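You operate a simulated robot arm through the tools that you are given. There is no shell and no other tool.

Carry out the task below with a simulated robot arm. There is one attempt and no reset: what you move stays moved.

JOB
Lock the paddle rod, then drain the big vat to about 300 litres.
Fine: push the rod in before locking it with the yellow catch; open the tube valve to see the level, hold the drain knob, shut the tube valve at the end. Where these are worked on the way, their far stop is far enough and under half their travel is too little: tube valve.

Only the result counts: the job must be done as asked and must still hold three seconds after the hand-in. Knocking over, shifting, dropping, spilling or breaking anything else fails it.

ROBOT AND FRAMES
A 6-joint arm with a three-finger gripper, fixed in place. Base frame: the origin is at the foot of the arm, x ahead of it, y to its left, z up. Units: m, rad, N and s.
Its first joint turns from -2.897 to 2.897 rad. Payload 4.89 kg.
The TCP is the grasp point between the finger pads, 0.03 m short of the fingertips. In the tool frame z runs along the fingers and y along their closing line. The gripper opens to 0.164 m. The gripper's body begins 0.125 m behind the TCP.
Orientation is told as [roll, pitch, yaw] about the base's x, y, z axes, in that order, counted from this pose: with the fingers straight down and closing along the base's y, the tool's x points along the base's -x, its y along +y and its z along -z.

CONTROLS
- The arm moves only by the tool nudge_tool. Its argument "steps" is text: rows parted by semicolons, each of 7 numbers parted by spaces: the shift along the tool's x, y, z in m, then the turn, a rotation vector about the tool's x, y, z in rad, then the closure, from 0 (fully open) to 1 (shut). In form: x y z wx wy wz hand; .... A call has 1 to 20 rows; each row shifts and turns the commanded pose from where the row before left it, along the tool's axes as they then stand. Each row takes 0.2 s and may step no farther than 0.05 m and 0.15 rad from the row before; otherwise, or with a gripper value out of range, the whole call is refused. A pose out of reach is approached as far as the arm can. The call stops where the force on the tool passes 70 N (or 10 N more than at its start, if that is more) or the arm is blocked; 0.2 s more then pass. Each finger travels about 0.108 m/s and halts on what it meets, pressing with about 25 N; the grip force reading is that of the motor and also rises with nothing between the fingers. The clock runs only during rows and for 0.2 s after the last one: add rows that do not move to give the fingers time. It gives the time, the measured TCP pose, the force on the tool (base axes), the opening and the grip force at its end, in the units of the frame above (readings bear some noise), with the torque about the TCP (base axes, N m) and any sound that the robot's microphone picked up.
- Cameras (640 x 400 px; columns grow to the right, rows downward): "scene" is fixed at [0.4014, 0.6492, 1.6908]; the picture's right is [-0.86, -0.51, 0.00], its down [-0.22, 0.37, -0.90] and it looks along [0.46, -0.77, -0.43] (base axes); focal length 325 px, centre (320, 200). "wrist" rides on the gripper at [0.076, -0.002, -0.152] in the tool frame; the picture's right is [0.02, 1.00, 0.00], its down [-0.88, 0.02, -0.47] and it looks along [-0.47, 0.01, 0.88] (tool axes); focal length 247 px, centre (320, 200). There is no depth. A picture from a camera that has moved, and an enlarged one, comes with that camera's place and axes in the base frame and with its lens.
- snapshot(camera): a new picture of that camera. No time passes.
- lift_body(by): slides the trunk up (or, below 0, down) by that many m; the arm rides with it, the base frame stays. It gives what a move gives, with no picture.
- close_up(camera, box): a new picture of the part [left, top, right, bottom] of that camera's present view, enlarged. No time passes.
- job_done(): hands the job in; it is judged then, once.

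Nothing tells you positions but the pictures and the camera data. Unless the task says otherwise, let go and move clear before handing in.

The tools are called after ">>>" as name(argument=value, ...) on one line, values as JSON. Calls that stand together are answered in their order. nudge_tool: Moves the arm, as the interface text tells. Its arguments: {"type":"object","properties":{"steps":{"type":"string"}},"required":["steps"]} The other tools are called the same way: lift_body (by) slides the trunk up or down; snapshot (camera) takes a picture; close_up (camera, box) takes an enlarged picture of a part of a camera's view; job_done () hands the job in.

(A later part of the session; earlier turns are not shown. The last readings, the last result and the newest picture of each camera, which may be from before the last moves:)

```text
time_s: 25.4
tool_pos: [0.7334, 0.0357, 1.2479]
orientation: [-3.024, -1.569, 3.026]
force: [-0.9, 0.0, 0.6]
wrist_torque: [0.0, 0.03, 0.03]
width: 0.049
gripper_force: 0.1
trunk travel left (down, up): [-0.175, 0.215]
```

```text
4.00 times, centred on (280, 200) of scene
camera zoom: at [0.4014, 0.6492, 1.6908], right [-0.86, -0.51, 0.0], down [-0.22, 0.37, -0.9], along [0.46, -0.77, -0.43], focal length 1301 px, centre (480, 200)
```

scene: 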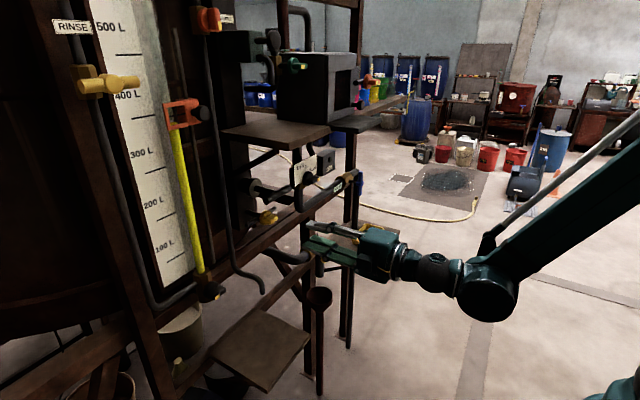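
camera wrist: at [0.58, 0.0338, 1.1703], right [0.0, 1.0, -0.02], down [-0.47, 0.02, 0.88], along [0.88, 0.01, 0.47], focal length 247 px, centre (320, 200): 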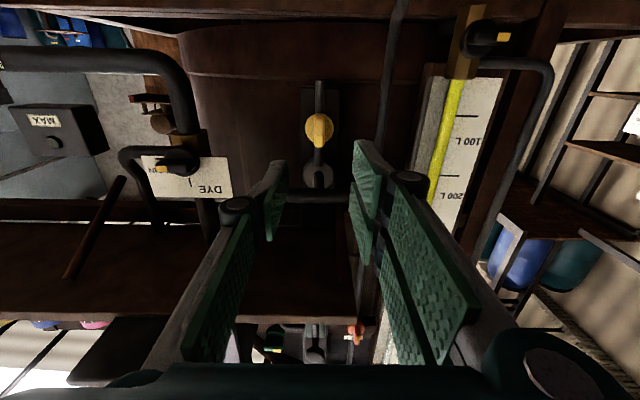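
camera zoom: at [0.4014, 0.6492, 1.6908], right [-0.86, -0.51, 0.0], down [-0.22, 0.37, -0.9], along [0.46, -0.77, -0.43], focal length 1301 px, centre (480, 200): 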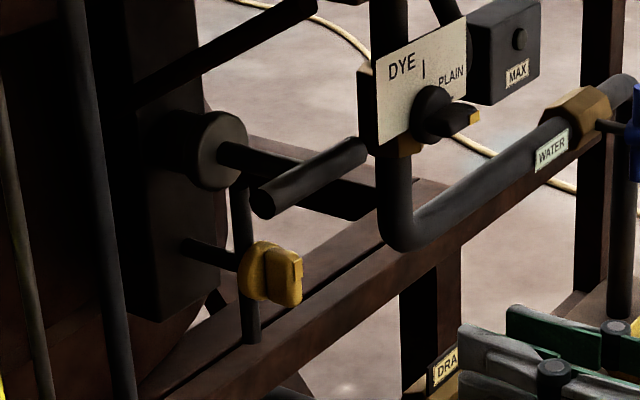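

The rod is in and the bar is upright in front of the flange, so that part is done. Next is the tube valve near (0.95, 0.242, 1.135): I'll move in front of it and roll the hand again.

>>> nudge_tool(steps="0.022 0.0412 0 0 0 0 0.7; 0.022 0.0412 0 0 0 0 0.7; 0.022 0.0412 0 0 0 0 0.7; 0.022 0.0412 0 0 0 0 0.7; 0.022 0.0412 0.01 0 0 0 0.7; 0 0 0 0 0 -0.15 0.7; 0 0 0 0 0 -0.15 0.7; 0 0 0 0 0 -0.15 0.7; 0 0 0 0 0 -0.15 0.7; 0 0 0 0 0 -0.15 0.7; 0 0 0 0 0 -0.15 0.7; 0 0 0 0 0 -0.15 0.7; 0 0 0 0 0 -0.15 0.7; 0 0 0 0 0 -0.15 0.7; 0 0 0 0 0 -0.15 0.7; 0 0 0 0 0 -0.07 0.7; 0 0 0 0 0 0 0.7")

>>> snapshot(camera="wrist")

>>> snapshot(camera="scene")

```text
time_s: 29.0
tool_pos: [0.7449, 0.2413, 1.1384]
orientation: [-1.57, 0.001, 1.569]
force: [0.1, -1.2, -0.3]
wrist_torque: [0.04, 0.0, 0.01]
width: 0.0494
gripper_force: 0.1
trunk travel left (down, up): [-0.175, 0.215]
```

```text
taken
camera wrist: at [0.591, 0.1647, 1.1392], right [0.0, -0.02, -1.0], down [-0.47, 0.88, -0.02], along [0.88, 0.47, -0.01], focal length 247 px, centre (320, 200)
```

wrist: 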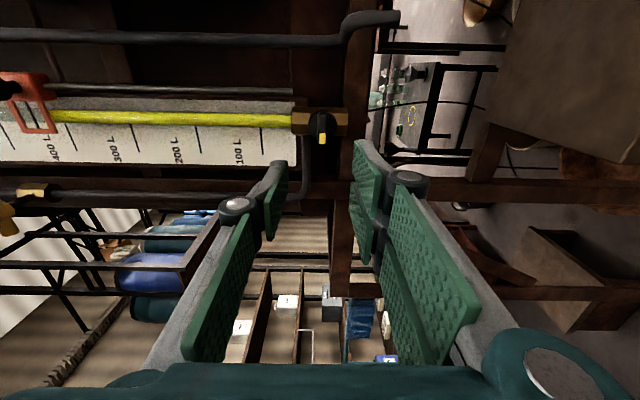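

```text
taken
```

scene: 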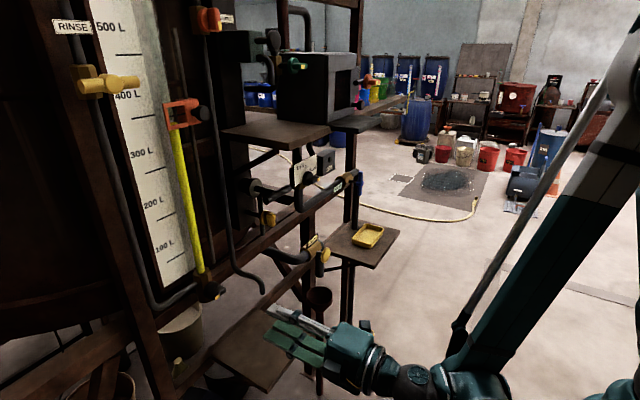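

>>> close_up(camera="wrist", box=[256, 85, 384, 165])

>>> close_up(camera="scene", box=[180, 260, 260, 310])

>>> close_up(camera="wrist", box=[0, 60, 256, 220])

```text
5.00 times, centred on (320, 125) of wrist
camera zoom: at [0.591, 0.1647, 1.1392], right [0.0, -0.02, -1.0], down [-0.47, 0.88, -0.02], along [0.88, 0.47, -0.01], focal length 1235 px, centre (320, 575)
```

zoom: 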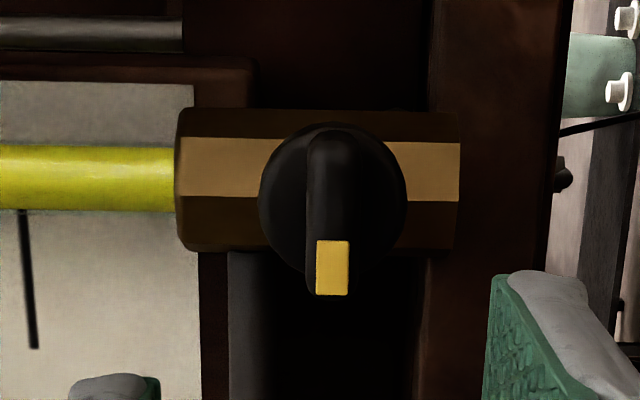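

```text
8.00 times, centred on (220, 285) of scene
camera zoom: at [0.4014, 0.6492, 1.6908], right [-0.86, -0.51, 0.0], down [-0.22, 0.37, -0.9], along [0.46, -0.77, -0.43], focal length 2602 px, centre (1120, -480)
```

zoom: 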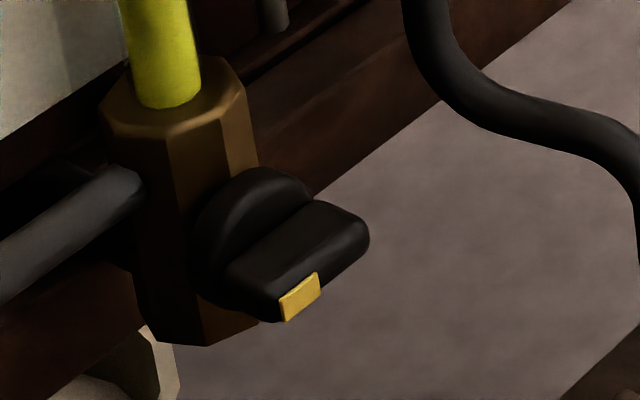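

```text
2.50 times, centred on (128, 140) of wrist
camera zoom: at [0.591, 0.1647, 1.1392], right [0.0, -0.02, -1.0], down [-0.47, 0.88, -0.02], along [0.88, 0.47, -0.01], focal length 617 px, centre (800, 350)
```

zoom: 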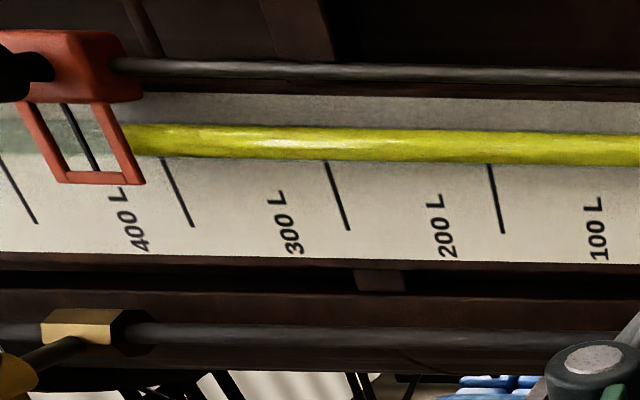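

The tube valve wing lies crosswise, tick toward +y. Its axis is at about (y=0.238, z=1.134), with the wing front at x≈0.93. I'll approach it with the fingers straddling it vertically.

>>> nudge_tool(steps="0.0033 0.0044 0.03 0 0 0 0.72; 0 0 0.04 0 0 0 0.72; 0 0 0.04 0 0 0 0.72; 0 0 0.03 0 0 0 0.72; 0 0 0.02 0 0 0 0.72; 0 0 0 0 0 0 0.72")

>>> snapshot(camera="wrist")

>>> close_up(camera="scene", box=[180, 250, 276, 310])

```text
time_s: 30.4
tool_pos: [0.906, 0.2373, 1.1325]
orientation: [-1.572, -0.002, 1.57]
force: [0.7, 1.0, -0.5]
wrist_torque: [-0.04, -0.04, -0.01]
width: 0.0461
gripper_force: 0.0
trunk travel left (down, up): [-0.175, 0.215]
```

```text
taken
camera wrist: at [0.7515, 0.1613, 1.1342], right [0.0, -0.02, -1.0], down [-0.47, 0.88, -0.02], along [0.88, 0.47, -0.01], focal length 247 px, centre (320, 200)
```

wrist: 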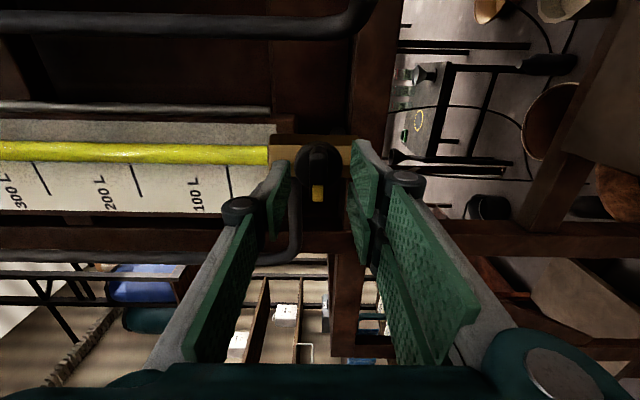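

```text
6.67 times, centred on (228, 280) of scene
camera zoom: at [0.4014, 0.6492, 1.6908], right [-0.86, -0.51, 0.0], down [-0.22, 0.37, -0.9], along [0.46, -0.77, -0.43], focal length 2168 px, centre (933, -333)
```

zoom: 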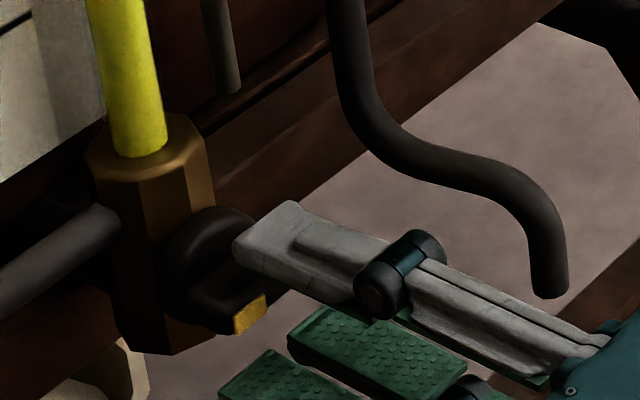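

The wing is between the fingers, so I'll go in and grip.

>>> nudge_tool(steps="0 0 0.016 0 0 0 0.72; 0 0 0 0 0 0 1; 0 0 0 0 0 0 1; 0 0 0 0 0 0 1")

>>> close_up(camera="wrist", box=[256, 110, 384, 190])

```text
time_s: 31.4
tool_pos: [0.9192, 0.2397, 1.1345]
orientation: [-1.571, -0.003, 1.57]
force: [3.9, 1.7, 8.0]
wrist_torque: [-0.04, -0.24, 0.47]
width: 0.0148
gripper_force: 45.1
trunk travel left (down, up): [-0.175, 0.215]
```

```text
5.00 times, centred on (320, 150) of wrist
camera zoom: at [0.7663, 0.1617, 1.1354], right [0.0, -0.02, -1.0], down [-0.47, 0.88, -0.02], along [0.88, 0.47, -0.01], focal length 1235 px, centre (320, 450)
```

zoom: 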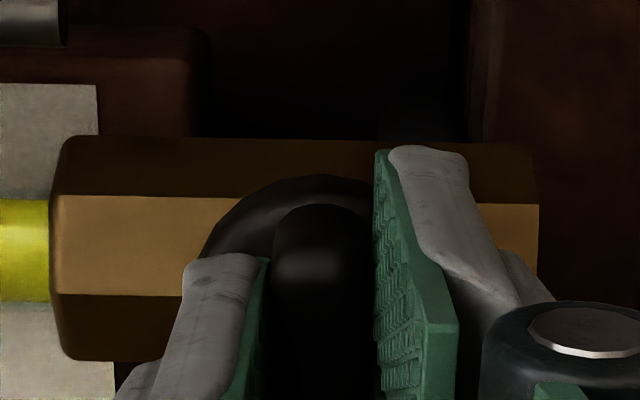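

I have a clean grip with little side force. I'll try turning tick-up, watching the torque.

>>> nudge_tool(steps="0 0 0 0 0 0.06 1; 0 0 0 0 0 0.06 1; 0 0 0 0 0 0 1")

>>> close_up(camera="wrist", box=[256, 110, 384, 190])

```text
time_s: 32.2
tool_pos: [0.9192, 0.2377, 1.1347]
orientation: [-1.571, -0.122, 1.571]
force: [-23.4, -1.8, -20.6]
wrist_torque: [-2.05, 0.51, 0.32]
width: 0.0177
gripper_force: 44.9
trunk travel left (down, up): [-0.175, 0.215]
```

```text
5.00 times, centred on (320, 150) of wrist
camera zoom: at [0.7661, 0.1616, 1.1259], right [0.0, 0.1, -0.99], down [-0.47, 0.88, 0.09], along [0.88, 0.47, 0.05], focal length 1235 px, centre (320, 450)
```

zoom: 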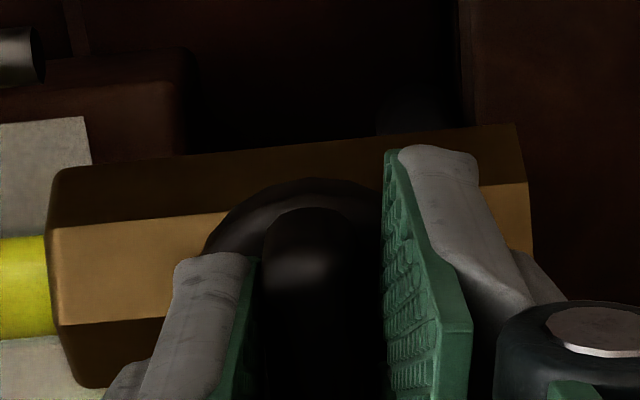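

Torque built to −2 N·m and the wing didn't follow, so this is the shut stop. I'll reverse and turn the other way, tick-down.

>>> nudge_tool(steps="0 0 0 0 0 -0.06 1; 0 0 0 0 0 -0.06 1; 0 0 0 0 0 -0.08 1; 0 0 0 0 0 -0.08 1; 0 0 0 0 0 0 1")

>>> snapshot(camera="scene")

>>> close_up(camera="wrist", box=[256, 110, 384, 190])

```text
time_s: 33.4
tool_pos: [0.9204, 0.2385, 1.1352]
orientation: [-1.571, 0.158, 1.57]
force: [-2.3, 1.9, 4.9]
wrist_torque: [0.02, -0.28, -0.72]
width: 0.0146
gripper_force: 45.0
trunk travel left (down, up): [-0.175, 0.215]
```

```text
taken
```

scene: 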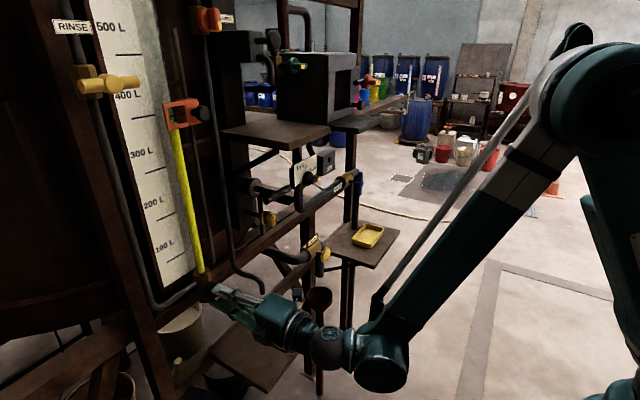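

```text
5.00 times, centred on (320, 150) of wrist
camera zoom: at [0.7666, 0.163, 1.1479], right [0.0, -0.18, -0.98], down [-0.47, 0.87, -0.16], along [0.88, 0.47, -0.08], focal length 1235 px, centre (320, 450)
```

zoom: 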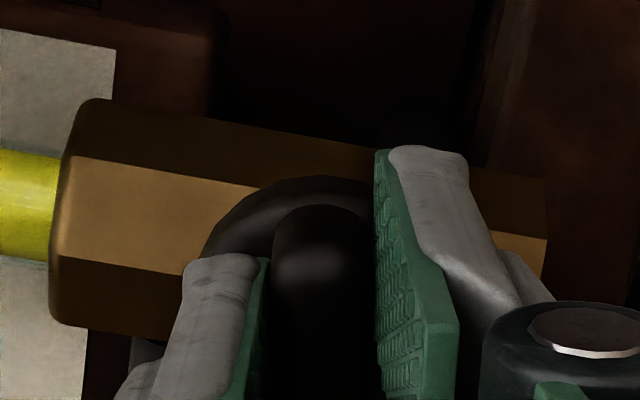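

It turns freely this way. I'll continue opening toward the far stop.

>>> nudge_tool(steps="0 0 0 0 0 -0.1 1; 0 0 0 0 0 -0.1 1; 0 0 0 0 0 -0.1 1; 0 0 0 0 0 -0.1 1; 0 0 0 0 0 0 1")

```text
time_s: 34.6
tool_pos: [0.9202, 0.2398, 1.1348]
orientation: [-1.573, 0.56, 1.572]
force: [29.6, 12.6, 54.1]
wrist_torque: [0.09, -1.32, 0.19]
width: 0.0152
gripper_force: 45.5
trunk travel left (down, up): [-0.175, 0.215]
```

>>> nudge_tool(steps="0.0006 -0.0017 0.0007 0 0 0 1; 0 0 0 0 0 0 1")

```text
time_s: 35.2
tool_pos: [0.9196, 0.2389, 1.135]
orientation: [-1.571, 0.558, 1.571]
force: [-8.4, 8.9, 5.8]
wrist_torque: [-0.01, 0.06, 0.43]
width: 0.0146
gripper_force: 45.2
trunk travel left (down, up): [-0.175, 0.215]
```

>>> nudge_tool(steps="0 0 0 0 0 -0.1 1; 0 0 0 0 0 -0.1 1; 0 0 0 0 0 -0.1 1; 0 0 0 0 0 -0.1 1; 0 0 0 0 0 0 1")

>>> snapshot(camera="scene")

```text
time_s: 36.4
tool_pos: [0.9196, 0.2383, 1.1363]
orientation: [-1.573, 0.96, 1.571]
force: [-35.2, 9.5, -15.9]
wrist_torque: [0.02, 0.47, 0.28]
width: 0.015
gripper_force: 45.1
trunk travel left (down, up): [-0.175, 0.215]
```

```text
taken
```

scene: 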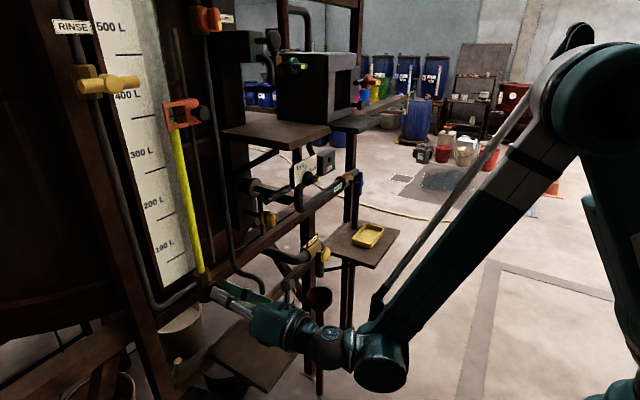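

>>> nudge_tool(steps="-0.0005 0.0003 -0.0008 0 0 -0.1 1; 0 0 0 0 0 -0.1 1; 0 0 0 0 0 -0.1 1; 0 0 0 0 0 -0.1 1; 0 0 0 0 0 0 1")

>>> snapshot(camera="scene")

>>> snapshot(camera="wrist")

```text
time_s: 37.6
tool_pos: [0.9212, 0.2391, 1.1377]
orientation: [-1.577, 1.361, 1.566]
force: [11.4, 17.8, 26.3]
wrist_torque: [0.07, -0.87, 0.43]
width: 0.0147
gripper_force: 45.1
trunk travel left (down, up): [-0.175, 0.215]
```

```text
taken
```

scene: 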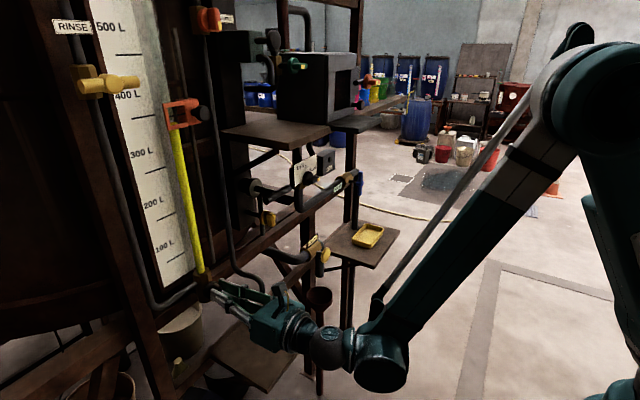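

```text
taken
camera wrist: at [0.7666, 0.2249, 1.2106], right [0.0, -0.98, -0.19], down [-0.47, 0.16, -0.87], along [0.88, 0.09, -0.46], focal length 247 px, centre (320, 200)
```

wrist: 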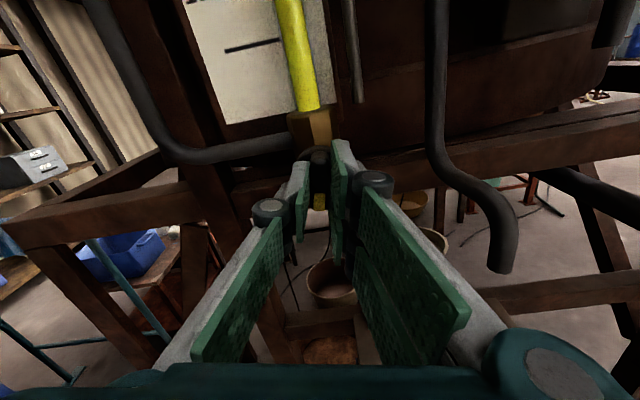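

>>> nudge_tool(steps="0.0008 0 0.0003 0 0 -0.1 1; 0 0 0 0 0 -0.1 1; 0 0 0 0 0 -0.06 1; 0 0 0 0 0 0 1")

>>> close_up(camera="scene", box=[80, 60, 272, 180])

>>> close_up(camera="wrist", box=[240, 100, 400, 200])

```text
time_s: 38.6
tool_pos: [0.9203, 0.24, 1.1362]
orientation: [1.586, 1.522, -1.555]
force: [11.4, 33.4, 21.6]
wrist_torque: [1.52, -0.27, 0.81]
width: 0.0154
gripper_force: 45.1
trunk travel left (down, up): [-0.175, 0.215]
```

```text
3.33 times, centred on (176, 120) of scene
camera zoom: at [0.4014, 0.6492, 1.6908], right [-0.86, -0.51, 0.0], down [-0.22, 0.37, -0.9], along [0.46, -0.77, -0.43], focal length 1084 px, centre (800, 467)
```

zoom: 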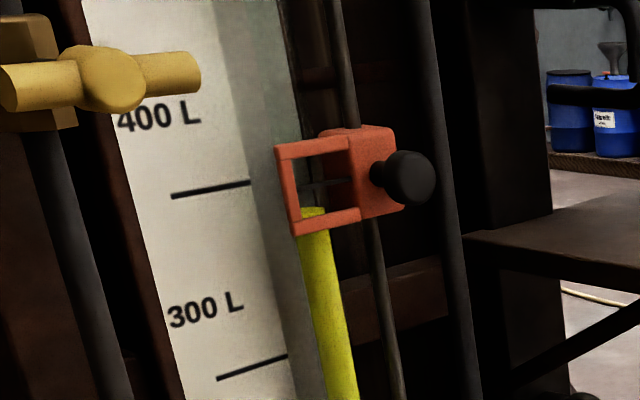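

```text
4.00 times, centred on (320, 150) of wrist
camera zoom: at [0.7665, 0.2448, 1.2117], right [0.0, -1.0, 0.07], down [-0.47, -0.06, -0.88], along [0.88, -0.03, -0.47], focal length 988 px, centre (320, 400)
```

zoom: 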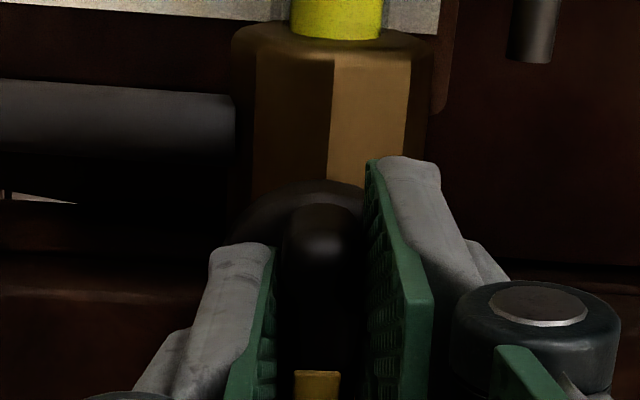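

The opposing torque shows the valve is at its open stop, wing upright and tick down. The level reading hasn't changed noticeably. I'll release, back away, and see whether it settles.

>>> nudge_tool(steps="0 0 0 0 0 0.05 1; 0 0 0 0 0 0 0.9; 0 0 0 0 0 0 0.75; 0 0 0 0 0 0 0.7; 0 0 -0.02 0 0 0 0.7; 0 0 -0.04 0 0 0 0.7; 0 0 -0.05 0 0 0 0.7; 0 0 -0.05 0 0 0 0.7; 0 0 -0.05 0 0 0 0.7; 0 0 0 0 0 0 0.7")

>>> snapshot(camera="wrist")

>>> close_up(camera="scene", box=[80, 60, 272, 180])

>>> close_up(camera="scene", box=[180, 250, 276, 310])

```text
time_s: 40.8
tool_pos: [0.7103, 0.24, 1.1434]
orientation: [-0.867, 1.567, 2.276]
force: [-0.2, -0.8, 0.2]
wrist_torque: [0.01, 0.03, 0.07]
width: 0.0491
gripper_force: 0.0
out of reach, approached as far as the arm can: row 9
trunk travel left (down, up): [-0.175, 0.215]
```

```text
taken
camera wrist: at [0.556, 0.2419, 1.2184], right [0.0, -1.0, 0.02], down [-0.47, -0.02, -0.88], along [0.88, -0.01, -0.47], focal length 247 px, centre (320, 200)
```

wrist: 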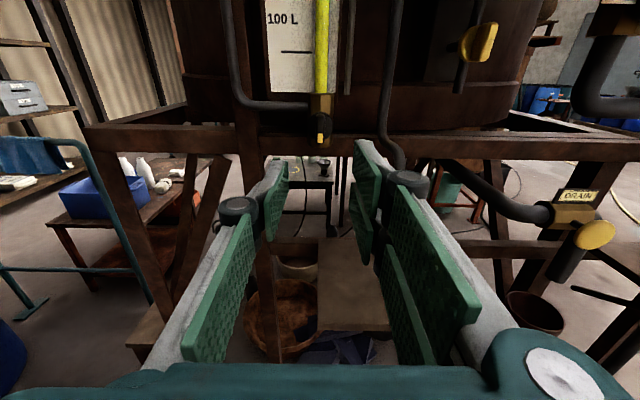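

```text
3.33 times, centred on (176, 120) of scene
camera zoom: at [0.4014, 0.6492, 1.6908], right [-0.86, -0.51, 0.0], down [-0.22, 0.37, -0.9], along [0.46, -0.77, -0.43], focal length 1084 px, centre (800, 467)
```

zoom: 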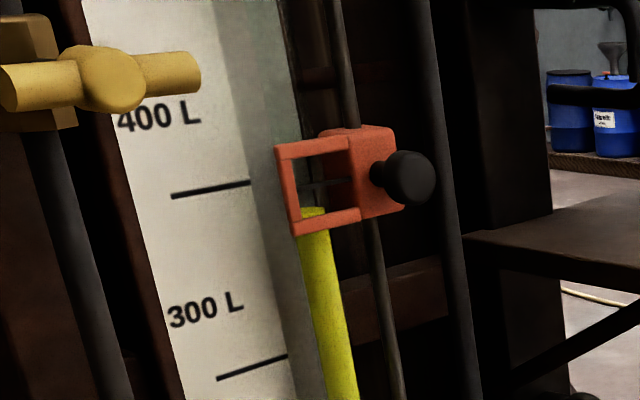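

```text
6.67 times, centred on (228, 280) of scene
camera zoom: at [0.4014, 0.6492, 1.6908], right [-0.86, -0.51, 0.0], down [-0.22, 0.37, -0.9], along [0.46, -0.77, -0.43], focal length 2168 px, centre (933, -333)
```

zoom: 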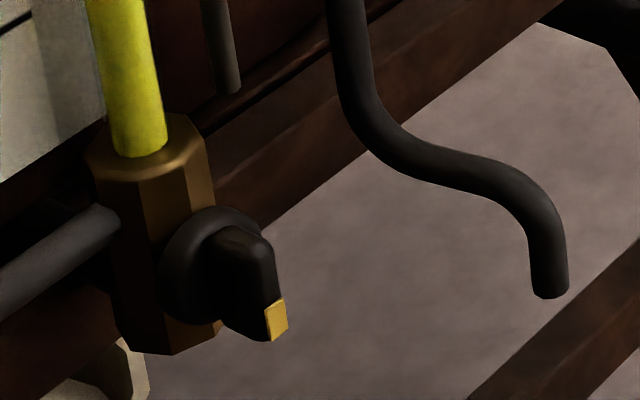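

The tube valve is open at its stop and the tube reads about 380 L. Next is the drain knob, around (0.90, -0.23, 0.98). I'll slide the hand over to y≈-0.23, staying back at x≈0.7, for a close look.

>>> nudge_tool(steps="0 0.045 0 0 0 0 0.7; 0 0.045 0 0 0 0 0.7; 0 0.045 0 0 0 0 0.7; 0 0.045 0 0 0 0 0.7; 0 0.045 0 0 0 0 0.7; 0 0.045 0 0 0 0 0.8; 0 0.045 0 0 0 0 0.8; 0 0.045 0 0 0 0 0.8; 0 0.045 0 0 0 0 0.8; 0 0.045 0 0 0 0 0.8; 0 0 0 0 0 0 0.8")

>>> snapshot(camera="wrist")

>>> snapshot(camera="scene")

```text
time_s: 43.2
tool_pos: [0.7188, -0.2107, 1.1641]
orientation: [-1.729, 1.57, 1.412]
force: [0.0, 0.3, 1.0]
wrist_torque: [-0.01, 0.0, -0.08]
width: 0.0326
gripper_force: 0.1
out of reach, approached as far as the arm can: row 1, 2, 3, 5
trunk travel left (down, up): [-0.175, 0.215]
```

```text
taken
camera wrist: at [0.5656, -0.2094, 1.2396], right [0.0, -1.0, 0.02], down [-0.47, -0.02, -0.88], along [0.88, -0.01, -0.47], focal length 247 px, centre (320, 200)
```

wrist: 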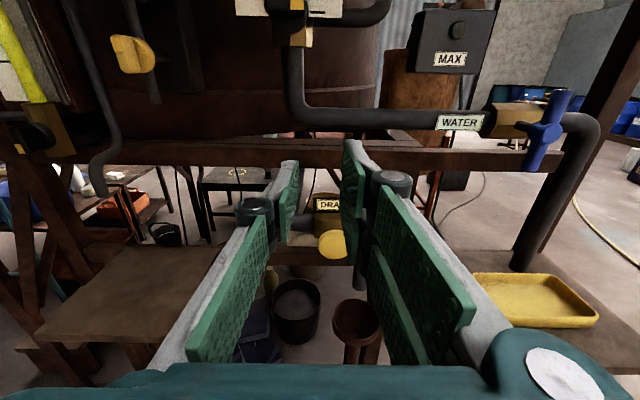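

```text
taken
```

scene: 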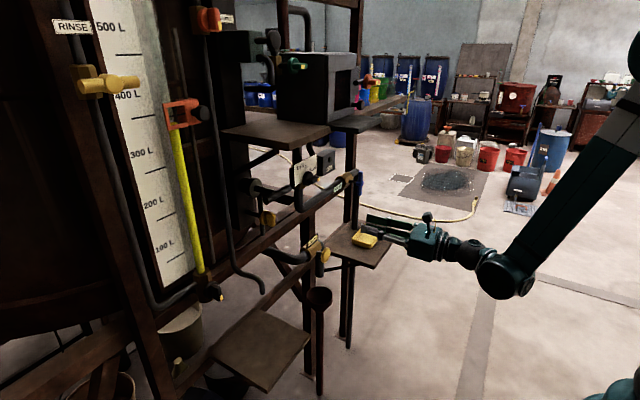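

The knob is confirmed at about (0.896, -0.235, 0.98). I'll lower the trunk to bring the arm comfortably to that height.

>>> lift_body(by=-0.15)

>>> snapshot(camera="wrist")

>>> close_up(camera="wrist", box=[250, 100, 410, 200])

>>> close_up(camera="scene", box=[270, 200, 430, 300])

```text
time_s: 45.0
tool_pos: [0.7195, -0.2102, 1.014]
orientation: [-1.752, 1.568, 1.388]
force: [-0.1, -0.2, -0.4]
wrist_torque: [-0.03, -0.01, -0.01]
width: 0.033
gripper_force: 0.0
trunk travel left (down, up): [-0.025, 0.365]
```

```text
taken
camera wrist: at [0.5657, -0.2091, 1.0897], right [0.0, -1.0, 0.02], down [-0.47, -0.02, -0.88], along [0.88, -0.01, -0.47], focal length 247 px, centre (320, 200)
```

wrist: 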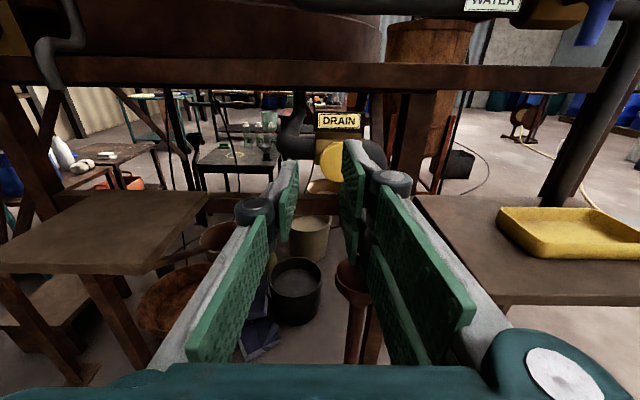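

```text
4.00 times, centred on (330, 150) of wrist
camera zoom: at [0.5657, -0.2091, 1.0897], right [0.0, -1.0, 0.02], down [-0.47, -0.02, -0.88], along [0.88, -0.01, -0.47], focal length 988 px, centre (280, 400)
```

zoom: 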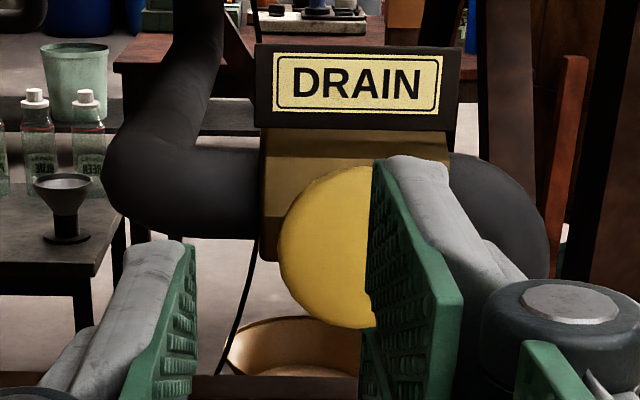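

```text
4.00 times, centred on (350, 250) of scene
camera zoom: at [0.4014, 0.6492, 1.6908], right [-0.86, -0.51, 0.0], down [-0.22, 0.37, -0.9], along [0.46, -0.77, -0.43], focal length 1301 px, centre (200, 0)
```

zoom: 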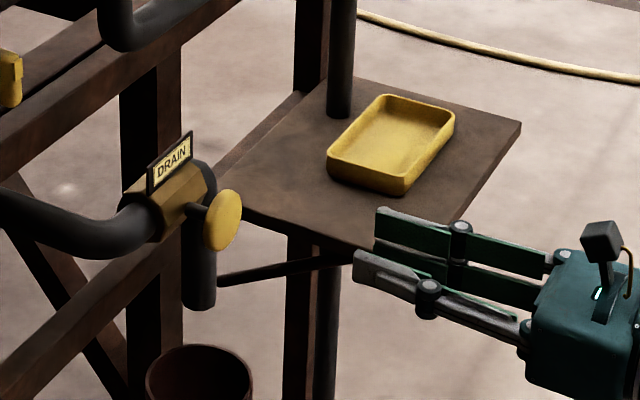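

The drain knob is a mushroom-headed push button on a short stem, centred near (0.90, -0.238, 0.974). I'll close the fingers and line up in front of it.

>>> nudge_tool(steps="-0.02 0.014 0 0 0 0 1; -0.02 0.014 0 0 0 0 1; 0 0 0.03 0 0 0 1; 0 0 0.03 0 0 0 1; 0 0 0.03 0 0 0 1; 0 0 0.02 0 0 0 1; 0 0 0 0 0 0 1")

>>> snapshot(camera="wrist")

>>> close_up(camera="scene", box=[270, 200, 430, 300])

```text
time_s: 46.5
tool_pos: [0.8342, -0.2418, 0.9856]
orientation: [-1.808, 1.569, 1.332]
force: [0.2, 0.4, 0.2]
wrist_torque: [0.01, 0.04, 0.0]
width: 0.0
gripper_force: 25.4
out of reach, approached as far as the arm can: row 2
trunk travel left (down, up): [-0.025, 0.365]
```

```text
taken
camera wrist: at [0.6805, -0.2404, 1.0618], right [0.0, -1.0, 0.02], down [-0.47, -0.02, -0.88], along [0.88, -0.01, -0.47], focal length 247 px, centre (320, 200)
```

wrist: 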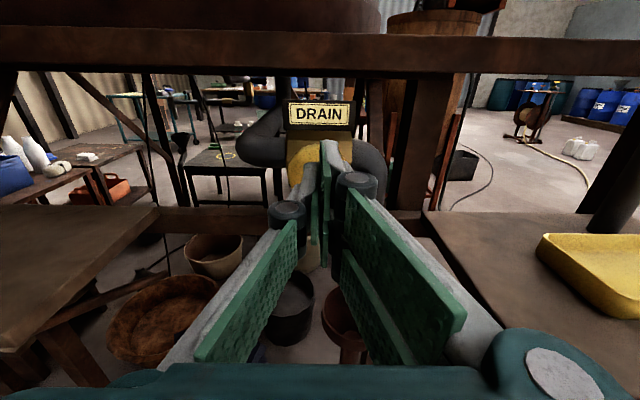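

```text
4.00 times, centred on (350, 250) of scene
camera zoom: at [0.4014, 0.6492, 1.6908], right [-0.86, -0.51, 0.0], down [-0.22, 0.37, -0.9], along [0.46, -0.77, -0.43], focal length 1301 px, centre (200, 0)
```

zoom: 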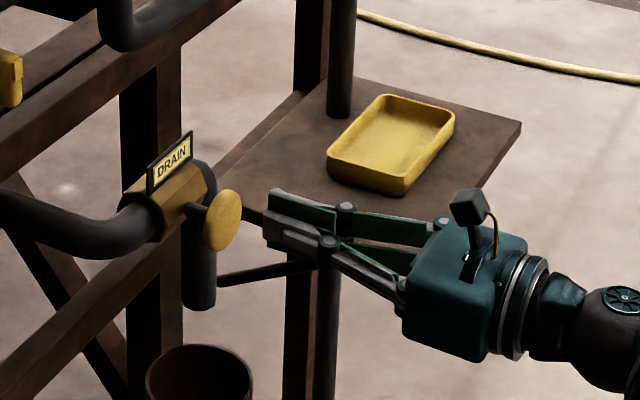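

Aligned, though slightly high. From my calibration, the tube now reads about 385 L, and 300 L corresponds to the column top at scene pixel ≈(181, 167). I'll lower 12 mm and approach the knob.

>>> nudge_tool(steps="-0.011 -0.002 0 0 0 0 1; 0 0 0.015 0 0 0 1; 0 0 0.005 0 0 0 1; 0 0 0 0 0 0 1")

>>> snapshot(camera="wrist")

>>> close_up(camera="scene", box=[290, 220, 386, 280])

>>> close_up(camera="scene", box=[140, 100, 236, 160])

```text
time_s: 47.5
tool_pos: [0.8539, -0.2391, 0.9758]
orientation: [-1.776, 1.569, 1.365]
force: [-0.7, -0.7, 0.3]
wrist_torque: [0.03, 0.01, 0.02]
width: 0.0
gripper_force: 24.7
trunk travel left (down, up): [-0.025, 0.365]
```

```text
taken
camera wrist: at [0.7007, -0.2387, 1.0514], right [0.0, -1.0, 0.02], down [-0.47, -0.02, -0.88], along [0.88, -0.01, -0.47], focal length 247 px, centre (320, 200)
```

wrist: 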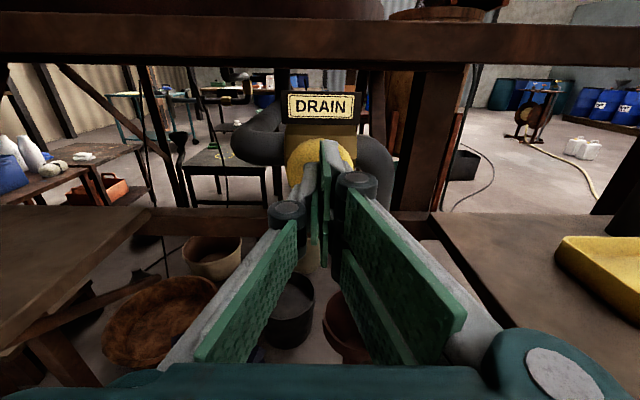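

```text
6.67 times, centred on (338, 250) of scene
camera zoom: at [0.4014, 0.6492, 1.6908], right [-0.86, -0.51, 0.0], down [-0.22, 0.37, -0.9], along [0.46, -0.77, -0.43], focal length 2168 px, centre (200, -133)
```

zoom: 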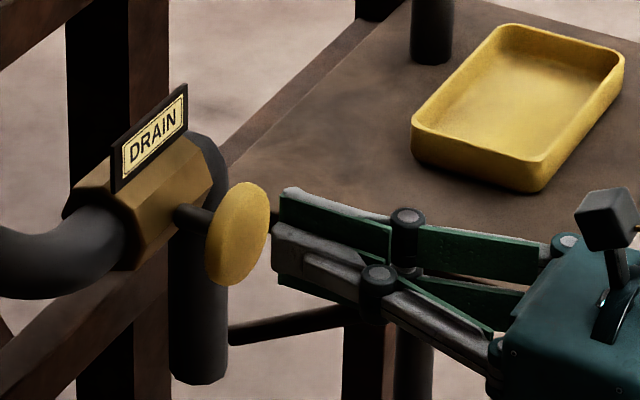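

```text
6.67 times, centred on (188, 130) of scene
camera zoom: at [0.4014, 0.6492, 1.6908], right [-0.86, -0.51, 0.0], down [-0.22, 0.37, -0.9], along [0.46, -0.77, -0.43], focal length 2168 px, centre (1200, 667)
```

zoom: 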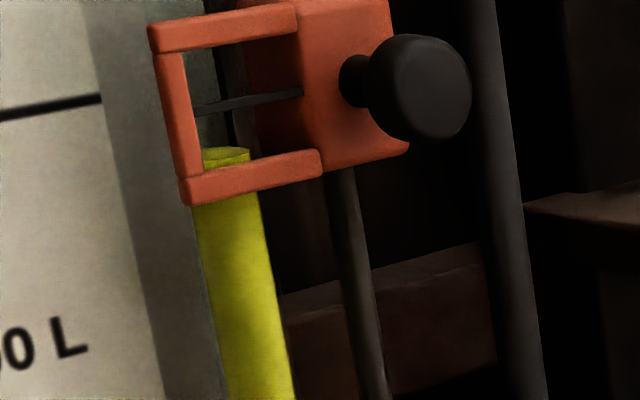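

The fingertips are just short of the knob. I'll press it gently and watch the force and level.

>>> nudge_tool(steps="0 0 0.005 0 0 0 1; 0 0 0.005 0 0 0 1; 0 0 0.004 0 0 0 1")

>>> close_up(camera="scene", box=[290, 220, 386, 280])

>>> close_up(camera="scene", box=[140, 100, 236, 160])

```text
time_s: 48.4
tool_pos: [0.8667, -0.238, 0.976]
orientation: [-1.782, 1.569, 1.359]
force: [0.5, -0.2, -0.1]
wrist_torque: [-0.01, 0.07, 0.01]
width: 0.0
gripper_force: 24.5
trunk travel left (down, up): [-0.025, 0.365]
```

```text
6.67 times, centred on (338, 250) of scene
camera zoom: at [0.4014, 0.6492, 1.6908], right [-0.86, -0.51, 0.0], down [-0.22, 0.37, -0.9], along [0.46, -0.77, -0.43], focal length 2168 px, centre (200, -133)
```

zoom: 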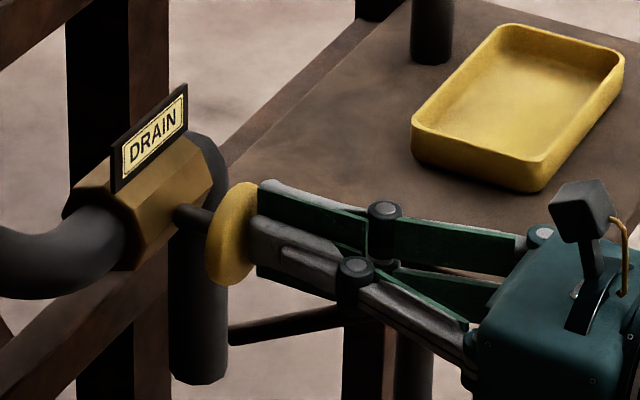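

```text
6.67 times, centred on (188, 130) of scene
camera zoom: at [0.4014, 0.6492, 1.6908], right [-0.86, -0.51, 0.0], down [-0.22, 0.37, -0.9], along [0.46, -0.77, -0.43], focal length 2168 px, centre (1200, 667)
```

zoom: 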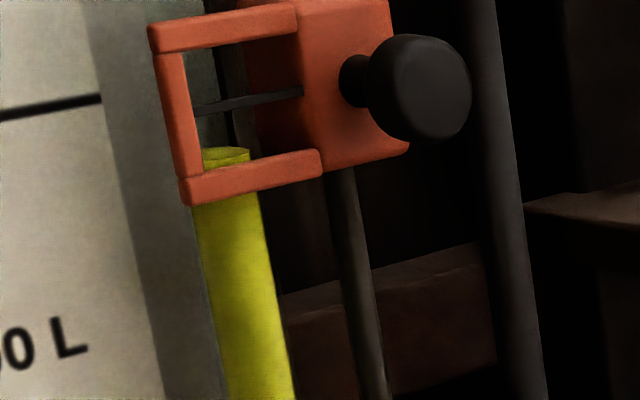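

Still no contact force, though I'm very close. I'll continue pressing in small steps.

>>> nudge_tool(steps="0 0 0.004 0 0 0 1; 0 0 0.004 0 0 0 1; 0 0 0.004 0 0 0 1")

>>> close_up(camera="scene", box=[290, 220, 386, 280])

>>> close_up(camera="scene", box=[140, 100, 236, 160])

```text
time_s: 49.1
tool_pos: [0.8802, -0.2398, 0.9781]
orientation: [-1.823, 1.57, 1.317]
force: [-4.4, 0.7, 0.2]
wrist_torque: [-0.02, 0.12, 0.01]
width: 0.0059
gripper_force: 44.4
trunk travel left (down, up): [-0.025, 0.365]
```

```text
6.67 times, centred on (338, 250) of scene
camera zoom: at [0.4014, 0.6492, 1.6908], right [-0.86, -0.51, 0.0], down [-0.22, 0.37, -0.9], along [0.46, -0.77, -0.43], focal length 2168 px, centre (200, -133)
```

zoom: 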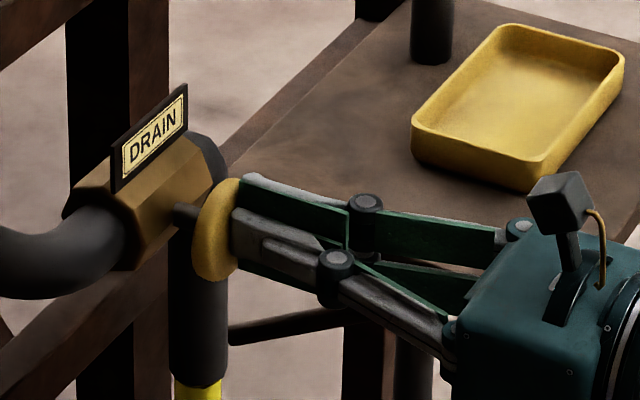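

```text
6.67 times, centred on (188, 130) of scene
camera zoom: at [0.4014, 0.6492, 1.6908], right [-0.86, -0.51, 0.0], down [-0.22, 0.37, -0.9], along [0.46, -0.77, -0.43], focal length 2168 px, centre (1200, 667)
```

zoom: 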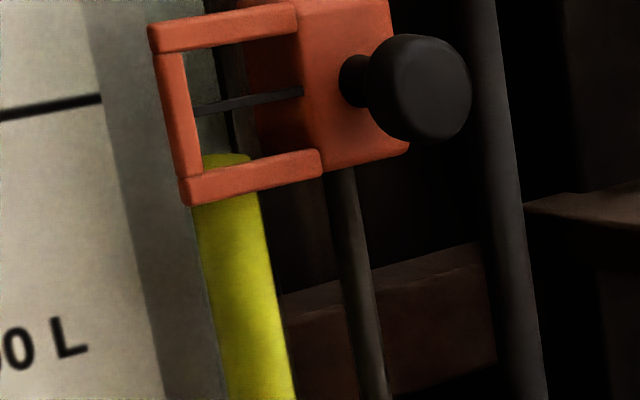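

Yellow liquid is now running out of the drain spout and the level is starting to fall, so pressing is right. I'll hold and measure the rate.

>>> nudge_tool(steps="0 0 0 0 0 0 1; 0 0 0 0 0 0 1; 0 0 0 0 0 0 1; 0 0 0 0 0 0 1")

>>> close_up(camera="scene", box=[140, 100, 236, 160])

>>> close_up(camera="scene", box=[270, 220, 398, 300])

```text
time_s: 50.1
tool_pos: [0.8802, -0.2389, 0.9765]
orientation: [-1.838, 1.57, 1.302]
force: [-6.3, 1.6, -0.1]
wrist_torque: [0.02, 0.05, 0.03]
width: 0.0061
gripper_force: 44.9
trunk travel left (down, up): [-0.025, 0.365]
```

```text
6.67 times, centred on (188, 130) of scene
camera zoom: at [0.4014, 0.6492, 1.6908], right [-0.86, -0.51, 0.0], down [-0.22, 0.37, -0.9], along [0.46, -0.77, -0.43], focal length 2168 px, centre (1200, 667)
```

zoom: 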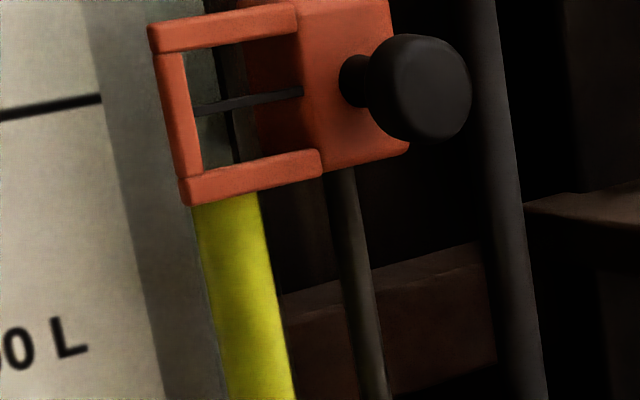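

```text
5.00 times, centred on (334, 260) of scene
camera zoom: at [0.4014, 0.6492, 1.6908], right [-0.86, -0.51, 0.0], down [-0.22, 0.37, -0.9], along [0.46, -0.77, -0.43], focal length 1626 px, centre (250, -100)
```

zoom: 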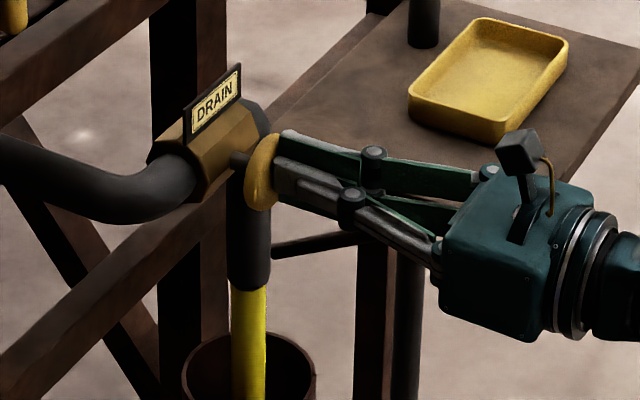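

The level is dropping behind the slider frame and the stream goes straight into the funnel. I'll keep holding in short stretches.

>>> nudge_tool(steps="0 0 0 0 0 0 1; 0 0 0 0 0 0 1; 0 0 0 0 0 0 1; 0 0 0 0 0 0 1; 0 0 0 0 0 0 1")

>>> close_up(camera="scene", box=[140, 120, 236, 180])

```text
time_s: 51.4
tool_pos: [0.8793, -0.239, 0.9777]
orientation: [-1.843, 1.57, 1.297]
force: [-6.3, 1.0, 0.3]
wrist_torque: [0.03, 0.05, 0.02]
width: 0.0062
gripper_force: 44.7
trunk travel left (down, up): [-0.025, 0.365]
```

```text
6.67 times, centred on (188, 150) of scene
camera zoom: at [0.4014, 0.6492, 1.6908], right [-0.86, -0.51, 0.0], down [-0.22, 0.37, -0.9], along [0.46, -0.77, -0.43], focal length 2168 px, centre (1200, 533)
```

zoom: 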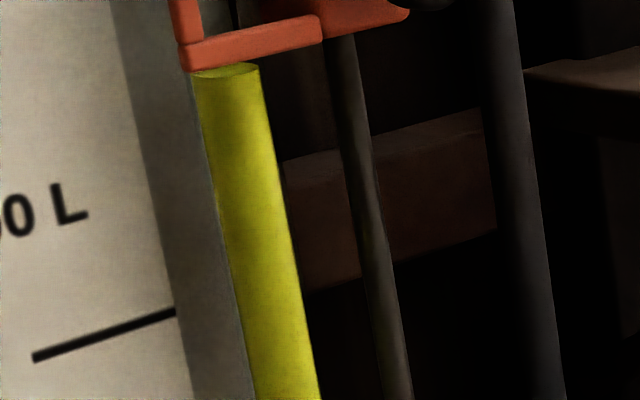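

It's falling about 6 L/s, now at roughly 371 L. I'll hold for a longer stretch.

>>> nudge_tool(steps="0 0 0 0 0 0 1; 0 0 0 0 0 0 1; 0 0 0 0 0 0 1; 0 0 0 0 0 0 1; 0 0 0 0 0 0 1; 0 0 0 0 0 0 1; 0 0 0 0 0 0 1; 0 0 0 0 0 0 1; 0 0 0 0 0 0 1; 0 0 0 0 0 0 1; 0 0 0 0 0 0 1; 0 0 0 0 0 0 1; 0 0 0 0 0 0 1; 0 0 0 0 0 0 1; 0 0 0 0 0 0 1; 0 0 0 0 0 0 1; 0 0 0 0 0 0 1; 0 0 0 0 0 0 1; 0 0 0 0 0 0 1; 0 0 0 0 0 0 1")

>>> close_up(camera="scene", box=[140, 120, 236, 180])

>>> close_up(camera="scene", box=[270, 220, 398, 300])

```text
time_s: 55.5
tool_pos: [0.8798, -0.2396, 0.9777]
orientation: [-1.843, 1.57, 1.3]
force: [-5.7, 0.8, 0.1]
wrist_torque: [0.04, 0.06, 0.02]
width: 0.0058
gripper_force: 45.2
trunk travel left (down, up): [-0.025, 0.365]
```

```text
6.67 times, centred on (188, 150) of scene
camera zoom: at [0.4014, 0.6492, 1.6908], right [-0.86, -0.51, 0.0], down [-0.22, 0.37, -0.9], along [0.46, -0.77, -0.43], focal length 2168 px, centre (1200, 533)
```

zoom: 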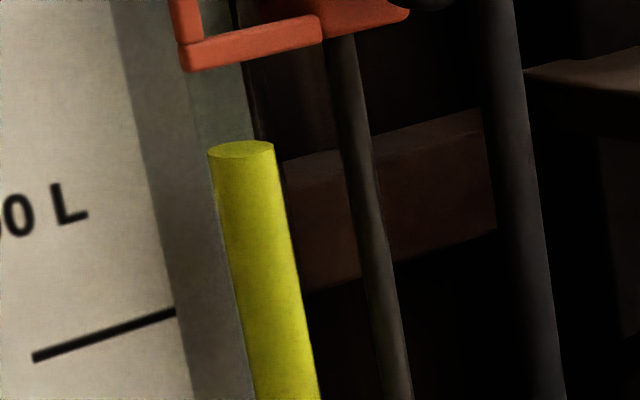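

```text
5.00 times, centred on (334, 260) of scene
camera zoom: at [0.4014, 0.6492, 1.6908], right [-0.86, -0.51, 0.0], down [-0.22, 0.37, -0.9], along [0.46, -0.77, -0.43], focal length 1626 px, centre (250, -100)
```

zoom: 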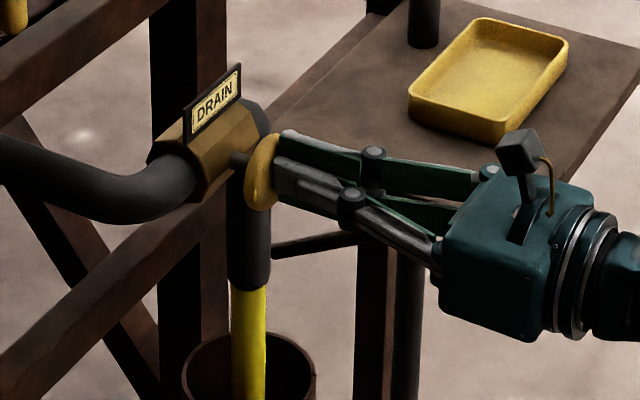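

About 347 L now, falling steadily at around 5.6 L/s. I'll hold for another stretch.

>>> nudge_tool(steps="0 0 0 0 0 0 1; 0 0 0 0 0 0 1; 0 0 0 0 0 0 1; 0 0 0 0 0 0 1; 0 0 0 0 0 0 1; 0 0 0 0 0 0 1; 0 0 0 0 0 0 1; 0 0 0 0 0 0 1; 0 0 0 0 0 0 1; 0 0 0 0 0 0 1; 0 0 0 0 0 0 1; 0 0 0 0 0 0 1; 0 0 0 0 0 0 1; 0 0 0 0 0 0 1; 0 0 0 0 0 0 1; 0 0 0 0 0 0 1; 0 0 0 0 0 0 1; 0 0 0 0 0 0 1; 0 0 0 0 0 0 1; 0 0 0 0 0 0 1")

>>> close_up(camera="scene", box=[140, 120, 236, 180])

```text
time_s: 59.8
tool_pos: [0.8807, -0.2394, 0.9764]
orientation: [-1.842, 1.57, 1.298]
force: [-5.9, 0.5, 0.4]
wrist_torque: [0.0, 0.04, 0.01]
width: 0.0062
gripper_force: 44.8
trunk travel left (down, up): [-0.025, 0.365]
```

```text
6.67 times, centred on (188, 150) of scene
camera zoom: at [0.4014, 0.6492, 1.6908], right [-0.86, -0.51, 0.0], down [-0.22, 0.37, -0.9], along [0.46, -0.77, -0.43], focal length 2168 px, centre (1200, 533)
```

zoom: 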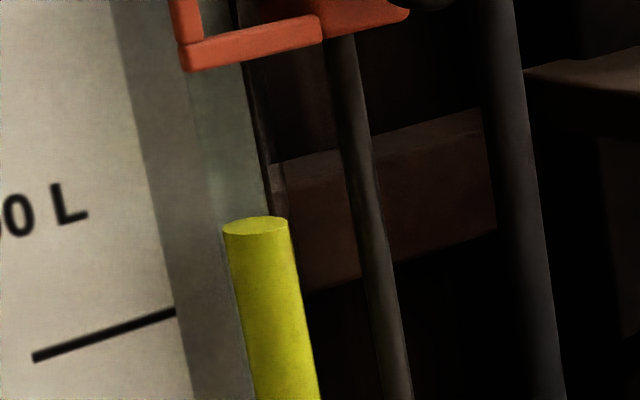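

About 326 L. The target row is 315 in this enlarged view, so about 5 s remain. I'll hold 4 s and re-check.

>>> nudge_tool(steps="0 0 0 0 0 0 1; 0 0 0 0 0 0 1; 0 0 0 0 0 0 1; 0 0 0 0 0 0 1; 0 0 0 0 0 0 1; 0 0 0 0 0 0 1; 0 0 0 0 0 0 1; 0 0 0 0 0 0 1; 0 0 0 0 0 0 1; 0 0 0 0 0 0 1; 0 0 0 0 0 0 1; 0 0 0 0 0 0 1; 0 0 0 0 0 0 1; 0 0 0 0 0 0 1; 0 0 0 0 0 0 1; 0 0 0 0 0 0 1; 0 0 0 0 0 0 1; 0 0 0 0 0 0 1; 0 0 0 0 0 0 1")

>>> close_up(camera="scene", box=[140, 120, 236, 180])

```text
time_s: 63.8
tool_pos: [0.8804, -0.2403, 0.9773]
orientation: [-1.845, 1.568, 1.297]
force: [-6.2, -0.5, -0.2]
wrist_torque: [0.04, 0.02, 0.01]
width: 0.0062
gripper_force: 45.0
trunk travel left (down, up): [-0.025, 0.365]
```

```text
6.67 times, centred on (188, 150) of scene
camera zoom: at [0.4014, 0.6492, 1.6908], right [-0.86, -0.51, 0.0], down [-0.22, 0.37, -0.9], along [0.46, -0.77, -0.43], focal length 2168 px, centre (1200, 533)
```

zoom: 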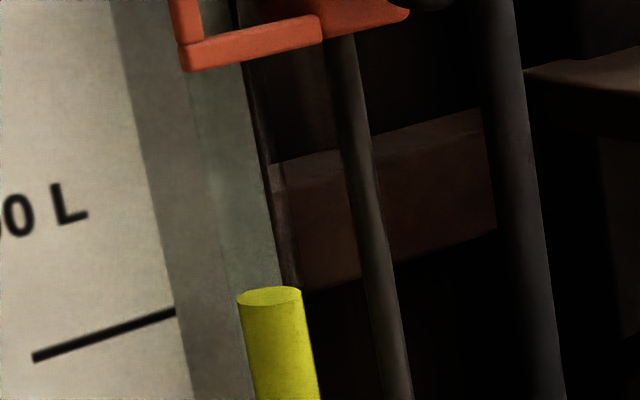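

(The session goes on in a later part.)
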